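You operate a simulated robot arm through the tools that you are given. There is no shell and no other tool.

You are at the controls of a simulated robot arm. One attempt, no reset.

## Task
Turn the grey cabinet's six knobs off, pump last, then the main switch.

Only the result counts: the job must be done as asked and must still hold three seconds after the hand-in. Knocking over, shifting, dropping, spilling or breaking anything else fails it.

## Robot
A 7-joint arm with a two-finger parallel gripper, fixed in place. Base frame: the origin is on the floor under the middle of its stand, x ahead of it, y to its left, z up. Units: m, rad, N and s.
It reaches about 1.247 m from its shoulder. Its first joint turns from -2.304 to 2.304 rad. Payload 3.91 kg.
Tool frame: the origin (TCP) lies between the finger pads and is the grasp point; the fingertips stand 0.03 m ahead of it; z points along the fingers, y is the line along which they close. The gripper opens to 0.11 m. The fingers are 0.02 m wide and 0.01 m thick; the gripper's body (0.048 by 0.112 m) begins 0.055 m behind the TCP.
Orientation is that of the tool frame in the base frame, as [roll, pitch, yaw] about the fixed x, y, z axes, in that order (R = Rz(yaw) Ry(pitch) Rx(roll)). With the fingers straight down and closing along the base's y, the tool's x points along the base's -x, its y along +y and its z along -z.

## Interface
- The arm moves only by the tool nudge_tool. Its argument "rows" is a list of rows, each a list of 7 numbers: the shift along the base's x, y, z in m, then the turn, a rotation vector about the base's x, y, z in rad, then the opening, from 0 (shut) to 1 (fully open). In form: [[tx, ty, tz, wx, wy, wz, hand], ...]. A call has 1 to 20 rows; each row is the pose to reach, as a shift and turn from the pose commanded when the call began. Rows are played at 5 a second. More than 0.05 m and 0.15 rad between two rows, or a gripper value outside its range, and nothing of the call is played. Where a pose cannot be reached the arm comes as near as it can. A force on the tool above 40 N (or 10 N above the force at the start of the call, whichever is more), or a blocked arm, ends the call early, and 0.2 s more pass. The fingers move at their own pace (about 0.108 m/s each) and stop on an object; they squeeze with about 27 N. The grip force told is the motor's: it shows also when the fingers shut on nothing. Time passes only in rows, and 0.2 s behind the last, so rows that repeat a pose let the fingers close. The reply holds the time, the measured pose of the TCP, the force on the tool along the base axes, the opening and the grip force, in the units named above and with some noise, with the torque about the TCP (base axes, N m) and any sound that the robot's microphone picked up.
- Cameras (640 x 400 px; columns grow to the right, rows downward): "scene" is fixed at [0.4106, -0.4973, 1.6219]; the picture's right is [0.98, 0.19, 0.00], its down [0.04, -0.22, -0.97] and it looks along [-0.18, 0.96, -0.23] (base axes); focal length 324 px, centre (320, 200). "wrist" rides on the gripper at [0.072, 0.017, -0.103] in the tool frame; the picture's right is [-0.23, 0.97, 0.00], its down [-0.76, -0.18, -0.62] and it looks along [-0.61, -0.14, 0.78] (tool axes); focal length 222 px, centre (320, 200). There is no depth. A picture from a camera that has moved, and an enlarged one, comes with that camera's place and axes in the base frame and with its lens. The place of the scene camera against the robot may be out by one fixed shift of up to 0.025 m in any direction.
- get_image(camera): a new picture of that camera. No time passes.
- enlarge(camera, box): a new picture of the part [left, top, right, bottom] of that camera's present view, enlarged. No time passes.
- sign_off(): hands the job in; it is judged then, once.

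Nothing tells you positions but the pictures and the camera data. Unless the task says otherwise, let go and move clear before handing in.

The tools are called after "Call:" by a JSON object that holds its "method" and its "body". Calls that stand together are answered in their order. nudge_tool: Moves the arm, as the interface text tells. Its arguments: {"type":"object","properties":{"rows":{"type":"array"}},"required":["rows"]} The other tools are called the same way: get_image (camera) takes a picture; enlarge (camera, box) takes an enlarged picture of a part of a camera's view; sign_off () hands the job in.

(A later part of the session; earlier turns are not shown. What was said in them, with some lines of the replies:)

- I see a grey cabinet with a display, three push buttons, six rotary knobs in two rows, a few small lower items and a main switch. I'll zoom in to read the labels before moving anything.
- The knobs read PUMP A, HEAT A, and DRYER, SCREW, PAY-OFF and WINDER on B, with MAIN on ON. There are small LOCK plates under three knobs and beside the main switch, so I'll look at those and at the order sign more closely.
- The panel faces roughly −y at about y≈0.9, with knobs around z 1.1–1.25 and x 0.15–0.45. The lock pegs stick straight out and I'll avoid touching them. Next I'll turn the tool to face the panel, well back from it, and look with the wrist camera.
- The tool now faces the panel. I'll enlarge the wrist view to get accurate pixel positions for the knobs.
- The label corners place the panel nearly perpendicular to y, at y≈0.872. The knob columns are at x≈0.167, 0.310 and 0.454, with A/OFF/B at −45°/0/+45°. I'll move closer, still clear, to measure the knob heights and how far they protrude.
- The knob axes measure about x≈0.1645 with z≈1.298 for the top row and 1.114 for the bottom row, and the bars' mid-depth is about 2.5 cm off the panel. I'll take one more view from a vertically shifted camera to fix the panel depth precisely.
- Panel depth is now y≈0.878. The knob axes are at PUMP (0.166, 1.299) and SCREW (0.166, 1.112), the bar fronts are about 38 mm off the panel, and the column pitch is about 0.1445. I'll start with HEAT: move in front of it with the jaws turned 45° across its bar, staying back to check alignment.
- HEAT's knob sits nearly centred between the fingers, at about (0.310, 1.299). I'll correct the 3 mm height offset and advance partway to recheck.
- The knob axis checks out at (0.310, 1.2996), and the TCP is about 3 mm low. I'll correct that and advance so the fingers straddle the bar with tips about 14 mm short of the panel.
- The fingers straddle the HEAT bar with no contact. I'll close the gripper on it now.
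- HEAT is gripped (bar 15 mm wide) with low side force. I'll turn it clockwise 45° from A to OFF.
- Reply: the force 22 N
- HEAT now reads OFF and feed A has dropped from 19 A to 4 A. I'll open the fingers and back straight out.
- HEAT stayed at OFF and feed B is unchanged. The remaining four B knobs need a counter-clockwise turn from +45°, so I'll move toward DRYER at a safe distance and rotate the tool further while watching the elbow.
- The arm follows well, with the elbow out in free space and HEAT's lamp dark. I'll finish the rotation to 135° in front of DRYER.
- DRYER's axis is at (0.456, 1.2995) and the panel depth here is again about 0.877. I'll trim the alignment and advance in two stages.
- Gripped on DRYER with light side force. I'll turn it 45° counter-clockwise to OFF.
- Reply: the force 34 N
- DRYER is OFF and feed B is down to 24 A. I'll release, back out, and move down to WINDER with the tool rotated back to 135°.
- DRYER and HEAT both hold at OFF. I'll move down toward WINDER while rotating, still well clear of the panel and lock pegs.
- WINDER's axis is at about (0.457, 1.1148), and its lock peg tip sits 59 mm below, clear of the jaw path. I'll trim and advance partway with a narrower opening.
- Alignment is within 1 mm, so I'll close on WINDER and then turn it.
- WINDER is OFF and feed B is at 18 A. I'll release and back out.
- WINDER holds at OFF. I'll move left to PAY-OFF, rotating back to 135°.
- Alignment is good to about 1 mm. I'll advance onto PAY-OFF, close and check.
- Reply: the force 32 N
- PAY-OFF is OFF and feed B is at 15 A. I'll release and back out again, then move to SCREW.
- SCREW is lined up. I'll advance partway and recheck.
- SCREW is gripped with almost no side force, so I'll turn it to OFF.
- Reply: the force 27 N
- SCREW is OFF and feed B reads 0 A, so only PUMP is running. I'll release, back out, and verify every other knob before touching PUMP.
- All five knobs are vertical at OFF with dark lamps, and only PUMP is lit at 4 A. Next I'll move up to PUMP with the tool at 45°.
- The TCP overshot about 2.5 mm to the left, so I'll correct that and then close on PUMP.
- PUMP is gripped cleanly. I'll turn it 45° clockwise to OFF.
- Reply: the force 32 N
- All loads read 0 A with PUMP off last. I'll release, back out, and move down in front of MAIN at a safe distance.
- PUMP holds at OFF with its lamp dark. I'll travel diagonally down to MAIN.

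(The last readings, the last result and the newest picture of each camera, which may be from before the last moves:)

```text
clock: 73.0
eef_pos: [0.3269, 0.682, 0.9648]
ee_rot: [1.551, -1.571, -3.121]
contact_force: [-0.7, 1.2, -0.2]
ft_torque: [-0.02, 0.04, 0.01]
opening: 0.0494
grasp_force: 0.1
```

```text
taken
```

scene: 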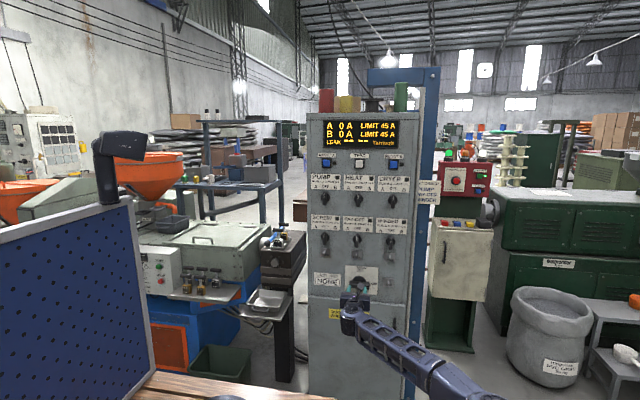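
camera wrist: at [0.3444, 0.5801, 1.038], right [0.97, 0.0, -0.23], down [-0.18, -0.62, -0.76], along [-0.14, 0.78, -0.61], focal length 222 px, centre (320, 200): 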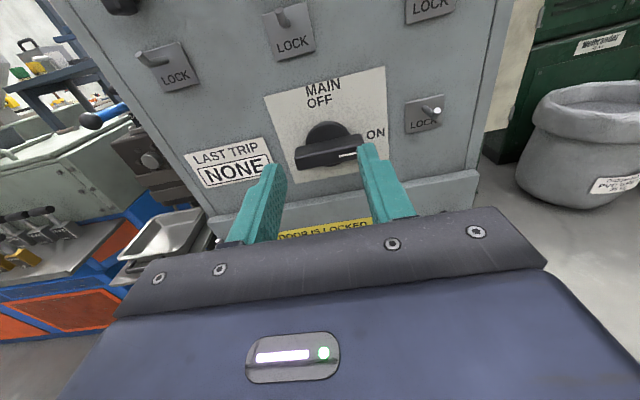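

Call:
{"method": "enlarge", "body": {"camera": "wrist", "box": [240, 60, 460, 200]}}

Call:
{"method": "enlarge", "body": {"camera": "wrist", "box": [130, 0, 330, 100]}}

```text
2.86 times, centred on (350, 130) of wrist
camera zoom: at [0.3444, 0.5801, 1.038], right [0.97, 0.0, -0.23], down [-0.18, -0.62, -0.76], along [-0.14, 0.78, -0.61], focal length 635 px, centre (234, 400)
```

zoom: 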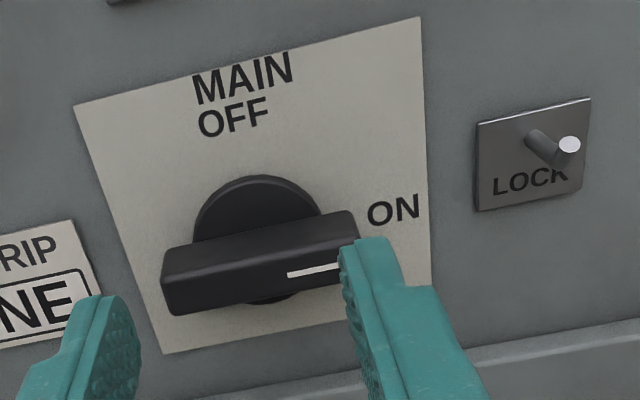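

```text
3.20 times, centred on (230, 50) of wrist
camera zoom: at [0.3444, 0.5801, 1.038], right [0.97, 0.0, -0.23], down [-0.18, -0.62, -0.76], along [-0.14, 0.78, -0.61], focal length 711 px, centre (608, 680)
```

zoom: 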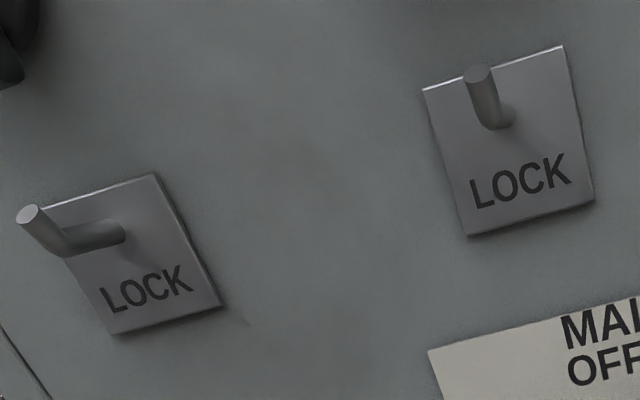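

MAIN's knob is at about (0.326, 0.907) with a horizontal bar about 9 cm long, and OFF is straight up. It needs 90° counter-clockwise, so I'll try rotating the tool to 180° here in free space and watch the arm.

Call:
{"method": "nudge_tool", "body": {"rows": [[0, 0, -0.006, 0, 0.1, 0, 0.5], [0, 0, -0.012, 0, 0.2, 0, 0.5], [0, 0, -0.018, 0, 0.3, 0, 0.5], [0, 0, -0.024, 0, 0.4, 0, 0.5], [0, 0, -0.03, 0, 0.5, 0, 0.5], [0, 0, -0.036, 0, 0.6, 0, 0.5], [0, 0, -0.042, 0, 0.7, 0, 0.5], [0, 0, -0.048, 0, 0.785, 0, 0.5], [0, 0, -0.048, 0, 0.785, 0, 0.5]]}}

Call:
{"method": "get_image", "body": {"camera": "scene"}}

Call:
{"method": "get_image", "body": {"camera": "wrist"}}

```text
clock: 75.0
eef_pos: [0.3238, 0.6837, 0.9219]
ee_rot: [-1.57, -0.786, 0.001]
contact_force: [-0.2, 0.0, 0.3]
ft_torque: [0.01, -0.01, -0.01]
opening: 0.0549
grasp_force: 0.1
```

```text
taken
```

scene: 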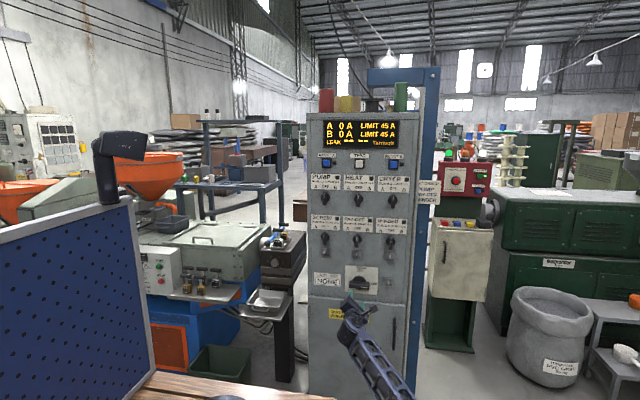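

```text
taken
camera wrist: at [0.3878, 0.5817, 0.9596], right [0.53, 0.0, -0.85], down [-0.66, -0.62, -0.41], along [-0.53, 0.78, -0.33], focal length 222 px, centre (320, 200)
```

wrist: 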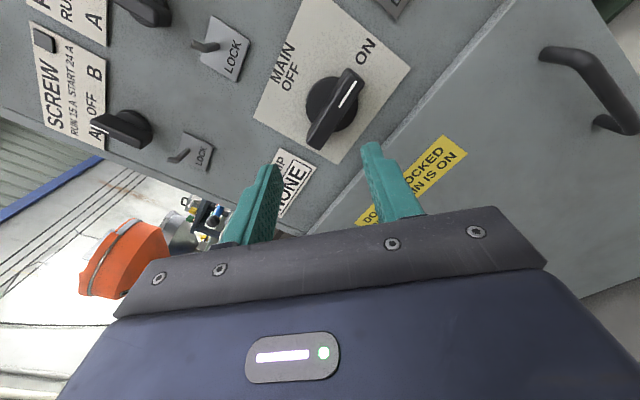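

The elbow swings downward as the tool turns further and the robot's wooden table is below it, so I won't go on to 180°. Instead, at this 135° angle, closing on the horizontal bar will itself twist it counter-clockwise to 45°, and then I can turn it the remaining 45°. First I'll measure MAIN precisely.

Call:
{"method": "enlarge", "body": {"camera": "wrist", "box": [240, 50, 440, 175]}}

Call:
{"method": "enlarge", "body": {"camera": "scene", "box": [310, 260, 430, 360]}}

Call:
{"method": "enlarge", "body": {"camera": "scene", "box": [100, 320, 420, 400]}}

```text
3.20 times, centred on (340, 112) of wrist
camera zoom: at [0.3878, 0.5817, 0.9596], right [0.53, 0.0, -0.85], down [-0.66, -0.62, -0.41], along [-0.53, 0.78, -0.33], focal length 711 px, centre (256, 480)
```

zoom: 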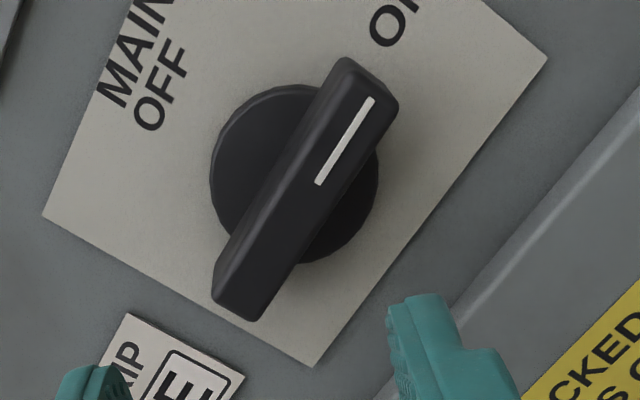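

```text
4.00 times, centred on (370, 310) of scene
camera zoom: at [0.4106, -0.4973, 1.6219], right [0.98, 0.19, 0.0], down [0.04, -0.22, -0.97], along [-0.18, 0.96, -0.23], focal length 1296 px, centre (120, -240)
```

zoom: 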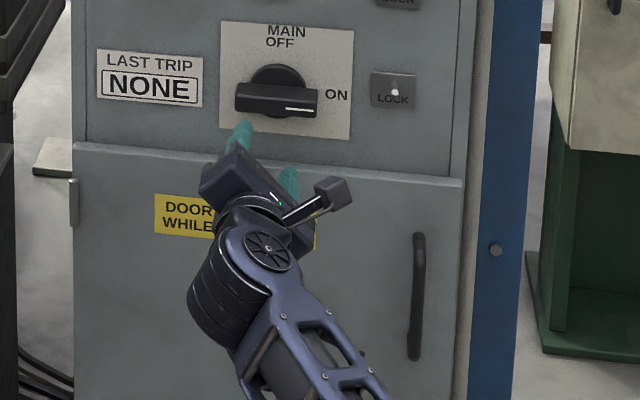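

```text
2.00 times, centred on (260, 360) of scene
camera zoom: at [0.4106, -0.4973, 1.6219], right [0.98, 0.19, 0.0], down [0.04, -0.22, -0.97], along [-0.18, 0.96, -0.23], focal length 648 px, centre (440, -120)
```

zoom: 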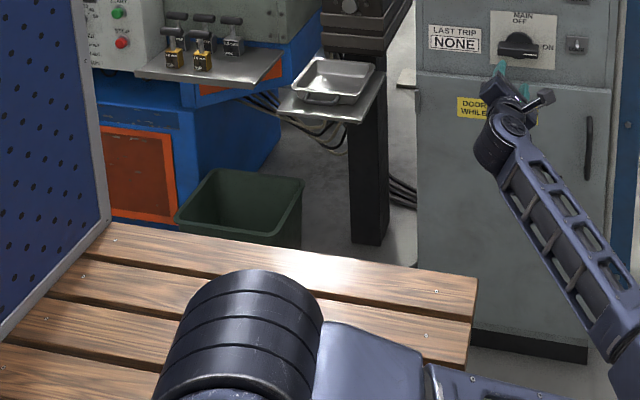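

Call:
{"method": "enlarge", "body": {"camera": "scene", "box": [160, 385, 560, 400]}}

Call:
{"method": "enlarge", "body": {"camera": "scene", "box": [0, 398, 640, 400]}}

```text
1.60 times, centred on (360, 392) of scene
camera zoom: at [0.4106, -0.4973, 1.6219], right [0.98, 0.19, 0.0], down [0.04, -0.22, -0.97], along [-0.18, 0.96, -0.23], focal length 519 px, centre (256, -108)
```

zoom: 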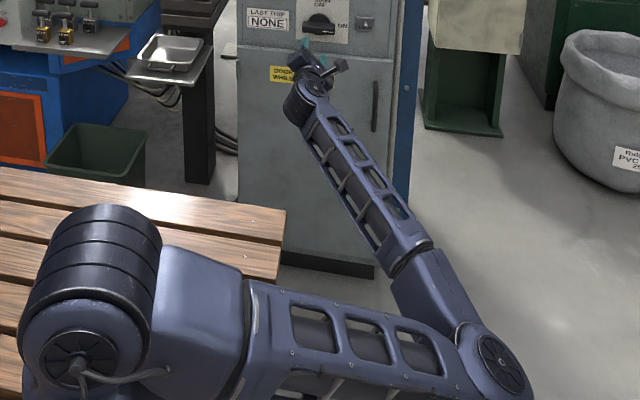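

```text
1.00 times, centred on (320, 399) of scene (not enlarged: the box is as wide or as high as the picture)
camera zoom: at [0.4106, -0.4973, 1.6219], right [0.98, 0.19, 0.0], down [0.04, -0.22, -0.97], along [-0.18, 0.96, -0.23], focal length 324 px, centre (320, 1)
```

zoom: 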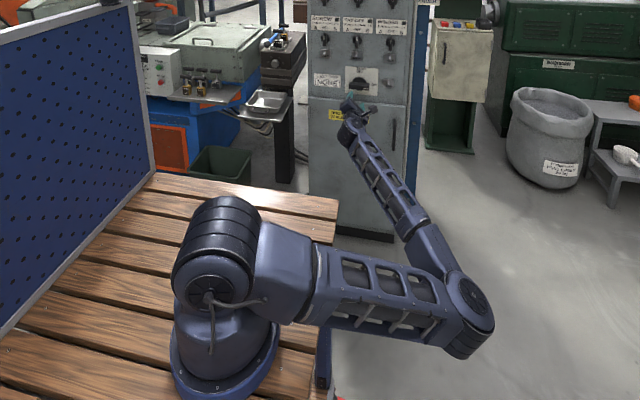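

The extended view shows the robot on a wooden bench with the elbow in free air beyond its edge, so staying at 135° or less is safe. MAIN's axis is at (0.3265, 0.9035) with a bar about 2.3 cm thick, so I'll open wider and approach partway.

Call:
{"method": "nudge_tool", "body": {"rows": [[0.0016, 0.015, -0.009, 0, 0, 0, 0.77], [0.0016, 0.035, -0.017, 0, 0, 0, 0.77], [0.0016, 0.055, -0.017, 0, 0, 0, 0.77], [0.0016, 0.075, -0.017, 0, 0, 0, 0.77], [0.0016, 0.09, -0.017, 0, 0, 0, 0.77], [0.0016, 0.09, -0.017, 0, 0, 0, 0.77], [0.0016, 0.09, -0.017, 0, 0, 0, 0.77]]}}

Call:
{"method": "get_image", "body": {"camera": "wrist"}}

Call:
{"method": "enlarge", "body": {"camera": "wrist", "box": [220, 70, 420, 195]}}

Call:
{"method": "enlarge", "body": {"camera": "scene", "box": [160, 385, 560, 400]}}

```text
clock: 76.6
eef_pos: [0.327, 0.7725, 0.9039]
ee_rot: [-1.572, -0.785, -0.001]
contact_force: [0.0, -0.7, 0.1]
ft_torque: [0.0, -0.02, 0.02]
opening: 0.0847
grasp_force: 0.0
```

```text
taken
camera wrist: at [0.3902, 0.671, 0.9429], right [0.53, 0.0, -0.85], down [-0.66, -0.62, -0.41], along [-0.53, 0.78, -0.33], focal length 222 px, centre (320, 200)
```

wrist: 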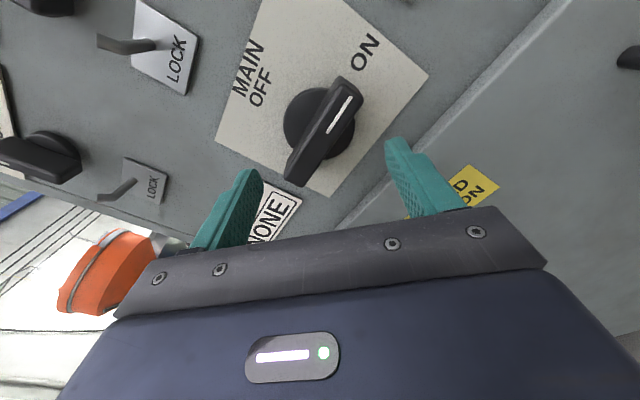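

```text
3.20 times, centred on (320, 132) of wrist
camera zoom: at [0.3902, 0.671, 0.9429], right [0.53, 0.0, -0.85], down [-0.66, -0.62, -0.41], along [-0.53, 0.78, -0.33], focal length 711 px, centre (320, 416)
```

zoom: 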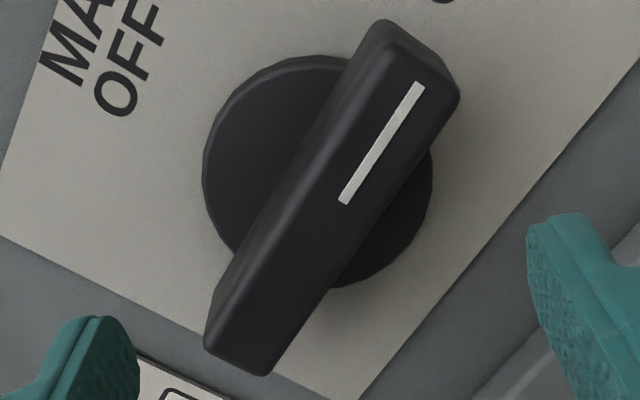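

```text
1.60 times, centred on (360, 392) of scene
camera zoom: at [0.4106, -0.4973, 1.6219], right [0.98, 0.19, 0.0], down [0.04, -0.22, -0.97], along [-0.18, 0.96, -0.23], focal length 519 px, centre (256, -108)
```

zoom: 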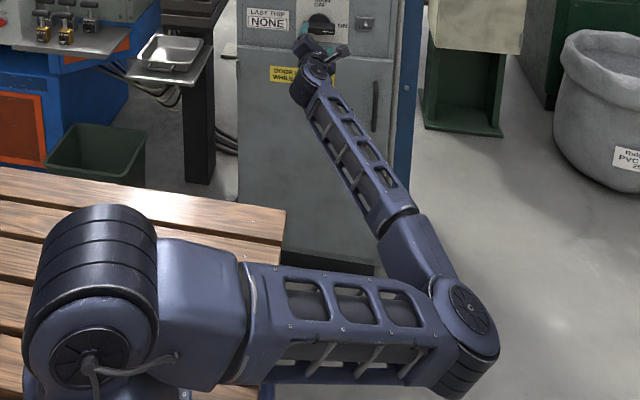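

Measured from the white mark, the bar's front face is at y≈0.839 and its axis is at (0.3285, 0.9025). I'll trim and advance so the open fingers straddle the bar.

Call:
{"method": "nudge_tool", "body": {"rows": [[0.0012, 0.01, -0.0015, 0, 0, 0, 0.77], [0.0012, 0.022, -0.0015, 0, 0, 0, 0.77], [0.0012, 0.034, -0.0015, 0, 0, 0, 0.77], [0.0012, 0.044, -0.0015, 0, 0, 0, 0.77], [0.0012, 0.052, -0.0015, 0, 0, 0, 0.77], [0.0012, 0.058, -0.0015, 0, 0, 0, 0.77], [0.0012, 0.058, -0.0015, 0, 0, 0, 0.77], [0.0012, 0.058, -0.0015, 0, 0, 0, 0.77]]}}

Call:
{"method": "get_image", "body": {"camera": "wrist"}}

Call:
{"method": "enlarge", "body": {"camera": "wrist", "box": [210, 90, 430, 227]}}

```text
clock: 78.4
eef_pos: [0.3275, 0.831, 0.9027]
ee_rot: [-1.572, -0.786, -0.001]
contact_force: [0.3, 0.3, 0.2]
ft_torque: [0.02, 0.03, -0.01]
opening: 0.0843
grasp_force: 0.1
```

```text
taken
camera wrist: at [0.3912, 0.7293, 0.9404], right [0.53, 0.0, -0.85], down [-0.66, -0.62, -0.41], along [-0.53, 0.78, -0.33], focal length 222 px, centre (320, 200)
```

wrist: 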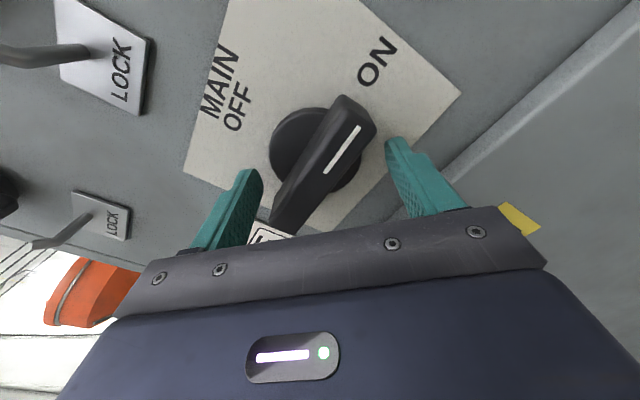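

```text
2.91 times, centred on (320, 158) of wrist
camera zoom: at [0.3912, 0.7293, 0.9404], right [0.53, 0.0, -0.85], down [-0.66, -0.62, -0.41], along [-0.53, 0.78, -0.33], focal length 646 px, centre (320, 321)
```

zoom: 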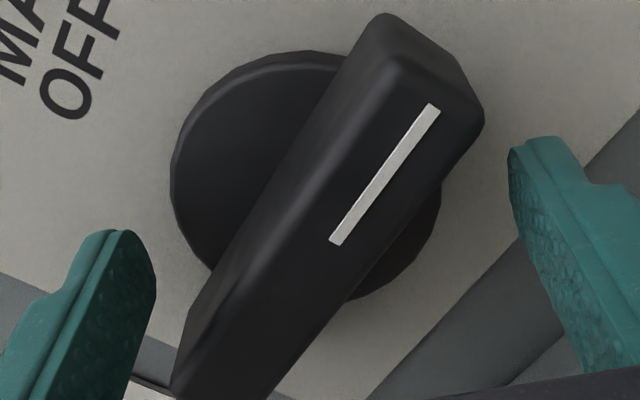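

The fingers sit on opposite sides of MAIN's bar as planned. I'll close gradually so they twist it counter-clockwise.

Call:
{"method": "nudge_tool", "body": {"rows": [[0, 0, 0, 0, 0, 0, 0.6], [0, 0, 0, 0, 0, 0, 0.5], [0, 0, 0, 0, 0, 0, 0.42], [0, 0, 0, 0, 0, 0, 0.36], [0, 0, 0, 0, 0, 0, 0.3], [0, 0, 0, 0, 0, 0, 0.24], [0, 0, 0, 0, 0, 0, 0.18], [0, 0, 0, 0, 0, 0, 0.14], [0, 0, 0, 0, 0, 0, 0.14], [0, 0, 0, 0, 0, 0, 0.14]]}}

Call:
{"method": "enlarge", "body": {"camera": "wrist", "box": [210, 90, 430, 227]}}

Call:
{"method": "get_image", "body": {"camera": "wrist"}}

```text
clock: 80.6
eef_pos: [0.3266, 0.8303, 0.9023]
ee_rot: [-1.571, -0.789, 0.001]
contact_force: [-19.4, 3.6, 11.6]
ft_torque: [-0.12, 0.01, 0.19]
opening: 0.0266
grasp_force: 10.6
```

```text
2.91 times, centred on (320, 158) of wrist
camera zoom: at [0.39, 0.7291, 0.9409], right [0.53, 0.0, -0.85], down [-0.66, -0.62, -0.41], along [-0.53, 0.78, -0.33], focal length 646 px, centre (320, 321)
```

zoom: 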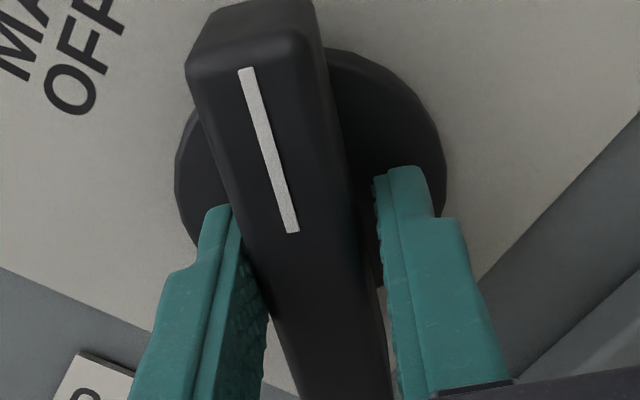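

```text
taken
camera wrist: at [0.39, 0.7291, 0.9409], right [0.53, 0.0, -0.85], down [-0.66, -0.62, -0.41], along [-0.53, 0.78, -0.33], focal length 222 px, centre (320, 200)
```

wrist: 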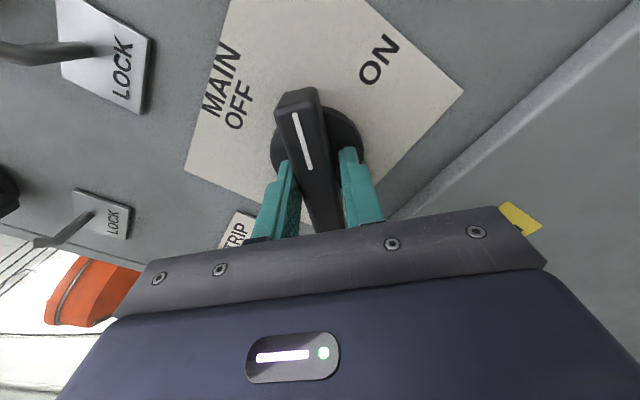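

The bar has swung to about 45°. The upper-left finger carries most of the load, so I'll shift the tool slightly up-left to centre it and tighten the grip.

Call:
{"method": "nudge_tool", "body": {"rows": [[-0.0007, 0, 0.0007, 0, 0, 0, 0.14], [-0.0014, 0, 0.0014, 0, 0, 0, 0.12], [-0.0018, 0, 0.0016, 0, 0, 0, 0.1], [-0.0018, 0, 0.0016, 0, 0, 0, 0.1], [-0.0018, 0, 0.0016, 0, 0, 0, 0.1]]}}

Call:
{"method": "enlarge", "body": {"camera": "wrist", "box": [210, 90, 430, 227]}}

```text
clock: 81.8
eef_pos: [0.325, 0.8319, 0.9048]
ee_rot: [-1.572, -0.788, -0.003]
contact_force: [-5.7, 1.4, 11.9]
ft_torque: [-0.11, 0.02, 0.35]
opening: 0.0221
grasp_force: 45.4
```

```text
2.91 times, centred on (320, 158) of wrist
camera zoom: at [0.3889, 0.729, 0.943], right [0.53, 0.0, -0.85], down [-0.66, -0.62, -0.41], along [-0.53, 0.78, -0.33], focal length 646 px, centre (320, 321)
```

zoom: 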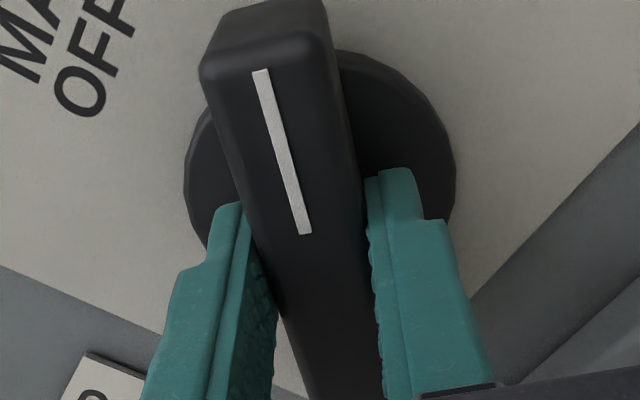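

The bar is now firmly gripped (22 mm thick) at 45° with low forces. I'll turn the tool the remaining 45° counter-clockwise to OFF.

Call:
{"method": "nudge_tool", "body": {"rows": [[0, 0, 0, 0, -0.08, 0, 0.1], [0, 0, 0, 0, -0.16, 0, 0.1], [0, 0, 0, 0, -0.24, 0, 0.1], [0, 0, 0, 0, -0.32, 0, 0.1], [0, 0, 0, 0, -0.4, 0, 0.1], [0, 0, 0, 0, -0.48, 0, 0.1], [0, 0, 0, 0, -0.56, 0, 0.1], [0, 0, 0, 0, -0.64, 0, 0.1], [0, 0, 0, 0, -0.72, 0, 0.1], [0, 0, 0, 0, -0.785, 0, 0.1], [0, 0, 0, 0, -0.785, 0, 0.1]]}}

Call:
{"method": "get_image", "body": {"camera": "wrist"}}

Call:
{"method": "get_image", "body": {"camera": "scene"}}

```text
clock: 84.2
eef_pos: [0.3254, 0.8321, 0.9038]
ee_rot: [0.967, -1.571, -2.538]
contact_force: [8.7, -12.4, 16.5]
ft_torque: [0.74, 0.11, 0.01]
opening: 0.022
grasp_force: 44.7
```

```text
taken
camera wrist: at [0.3428, 0.7288, 0.9759], right [0.97, 0.0, -0.23], down [-0.18, -0.62, -0.76], along [-0.14, 0.78, -0.61], focal length 222 px, centre (320, 200)
```

wrist: 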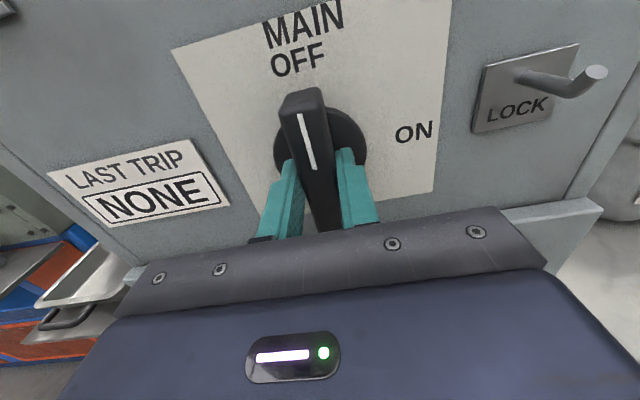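

```text
taken
```

scene: 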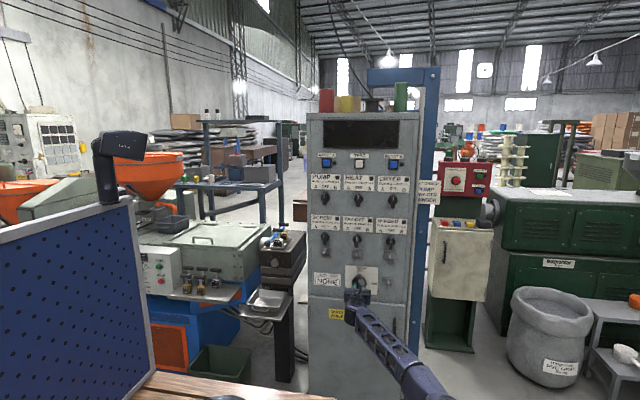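

The display has gone dark, so MAIN is OFF, and the bar points straight up. I'll release, back straight out, and verify.

Call:
{"method": "nudge_tool", "body": {"rows": [[0, 0, 0, 0, 0, 0, 0.25], [0, 0, 0, 0, 0, 0, 0.4], [0, 0, 0, 0, 0, 0, 0.5], [0, 0, 0, 0, 0, 0, 0.5], [0, -0.02, 0, 0, 0, 0, 0.5], [0, -0.04, 0, 0, 0, 0, 0.5], [0, -0.06, 0, 0, 0, 0, 0.5], [0, -0.08, 0, 0, 0, 0, 0.5], [0, -0.1, 0, 0, 0, 0, 0.5], [0, -0.13, 0, 0, 0, 0, 0.5], [0, -0.16, 0, 0, 0, 0, 0.5], [0, -0.19, 0, 0, 0, 0, 0.5], [0, -0.19, 0, 0, 0, 0, 0.5]]}}

Call:
{"method": "get_image", "body": {"camera": "wrist"}}

Call:
{"method": "enlarge", "body": {"camera": "scene", "box": [300, 100, 430, 200]}}

Call:
{"method": "enlarge", "body": {"camera": "scene", "box": [300, 170, 430, 300]}}

Call:
{"method": "enlarge", "body": {"camera": "scene", "box": [400, 140, 520, 240]}}

```text
clock: 87.0
eef_pos: [0.3258, 0.6405, 0.9029]
ee_rot: [2.604, -1.57, 2.109]
contact_force: [0.5, 0.4, 0.1]
ft_torque: [-0.05, -0.01, 0.03]
opening: 0.0548
grasp_force: 0.0
```

```text
taken
camera wrist: at [0.343, 0.5383, 0.9738], right [0.97, 0.0, -0.23], down [-0.18, -0.62, -0.76], along [-0.14, 0.78, -0.61], focal length 222 px, centre (320, 200)
```

wrist: 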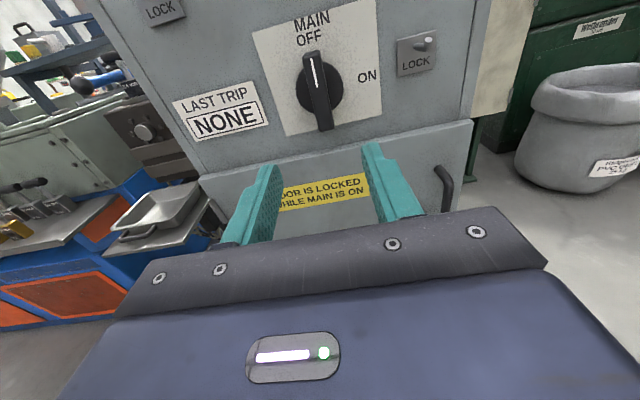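

```text
4.00 times, centred on (365, 150) of scene
camera zoom: at [0.4106, -0.4973, 1.6219], right [0.98, 0.19, 0.0], down [0.04, -0.22, -0.97], along [-0.18, 0.96, -0.23], focal length 1296 px, centre (140, 400)
```

zoom: 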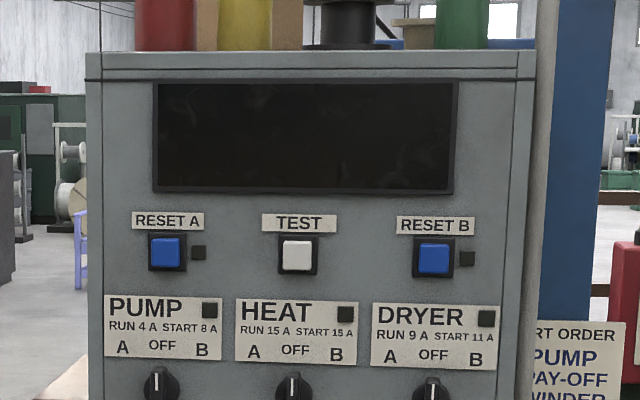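

```text
3.08 times, centred on (365, 235) of scene
camera zoom: at [0.4106, -0.4973, 1.6219], right [0.98, 0.19, 0.0], down [0.04, -0.22, -0.97], along [-0.18, 0.96, -0.23], focal length 997 px, centre (182, 92)
```

zoom: 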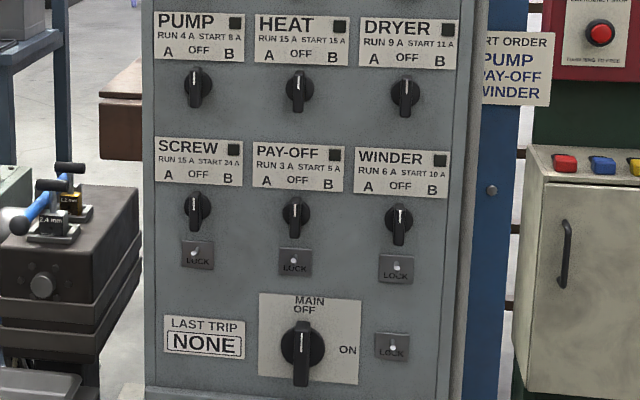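

```text
4.00 times, centred on (460, 190) of scene
camera zoom: at [0.4106, -0.4973, 1.6219], right [0.98, 0.19, 0.0], down [0.04, -0.22, -0.97], along [-0.18, 0.96, -0.23], focal length 1296 px, centre (-240, 240)
```

zoom: 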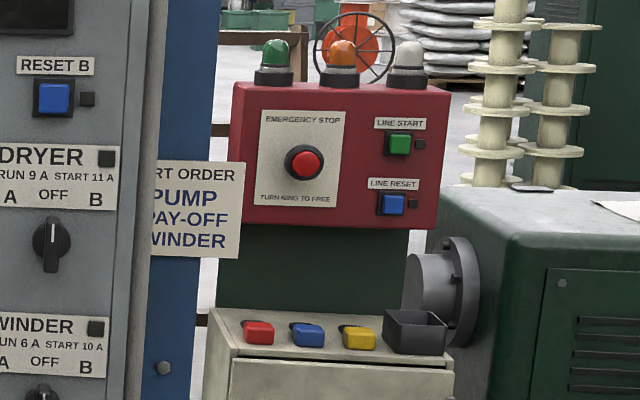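

All six knobs point at OFF with dark lamps, MAIN points to OFF, the display is dead, LAST TRIP still reads NONE, and the arm is clear of the cabinet. I'll hand in the job.

Call:
{"method": "sign_off", "body": {}}

```text
The job is handed in.
```

All six knobs on the grey cabinet are at OFF and the main switch is OFF. I turned them in this order: HEAT, DRYER, WINDER, PAY-OFF, SCREW, then PUMP last, followed by MAIN.

In the final pictures all six lamps were out, the display was dark and LAST TRIP still read NONE. The lock pegs and everything else on and around the cabinet looked undisturbed.

MAIN was turned in two steps. The gripper first closed on the bar at an angle to swing it halfway, then turned it the rest of the way. A single turn would have swung the arm's elbow down towards the wooden bench.

I opened the gripper, backed it clear of the cabinet and handed the job in.
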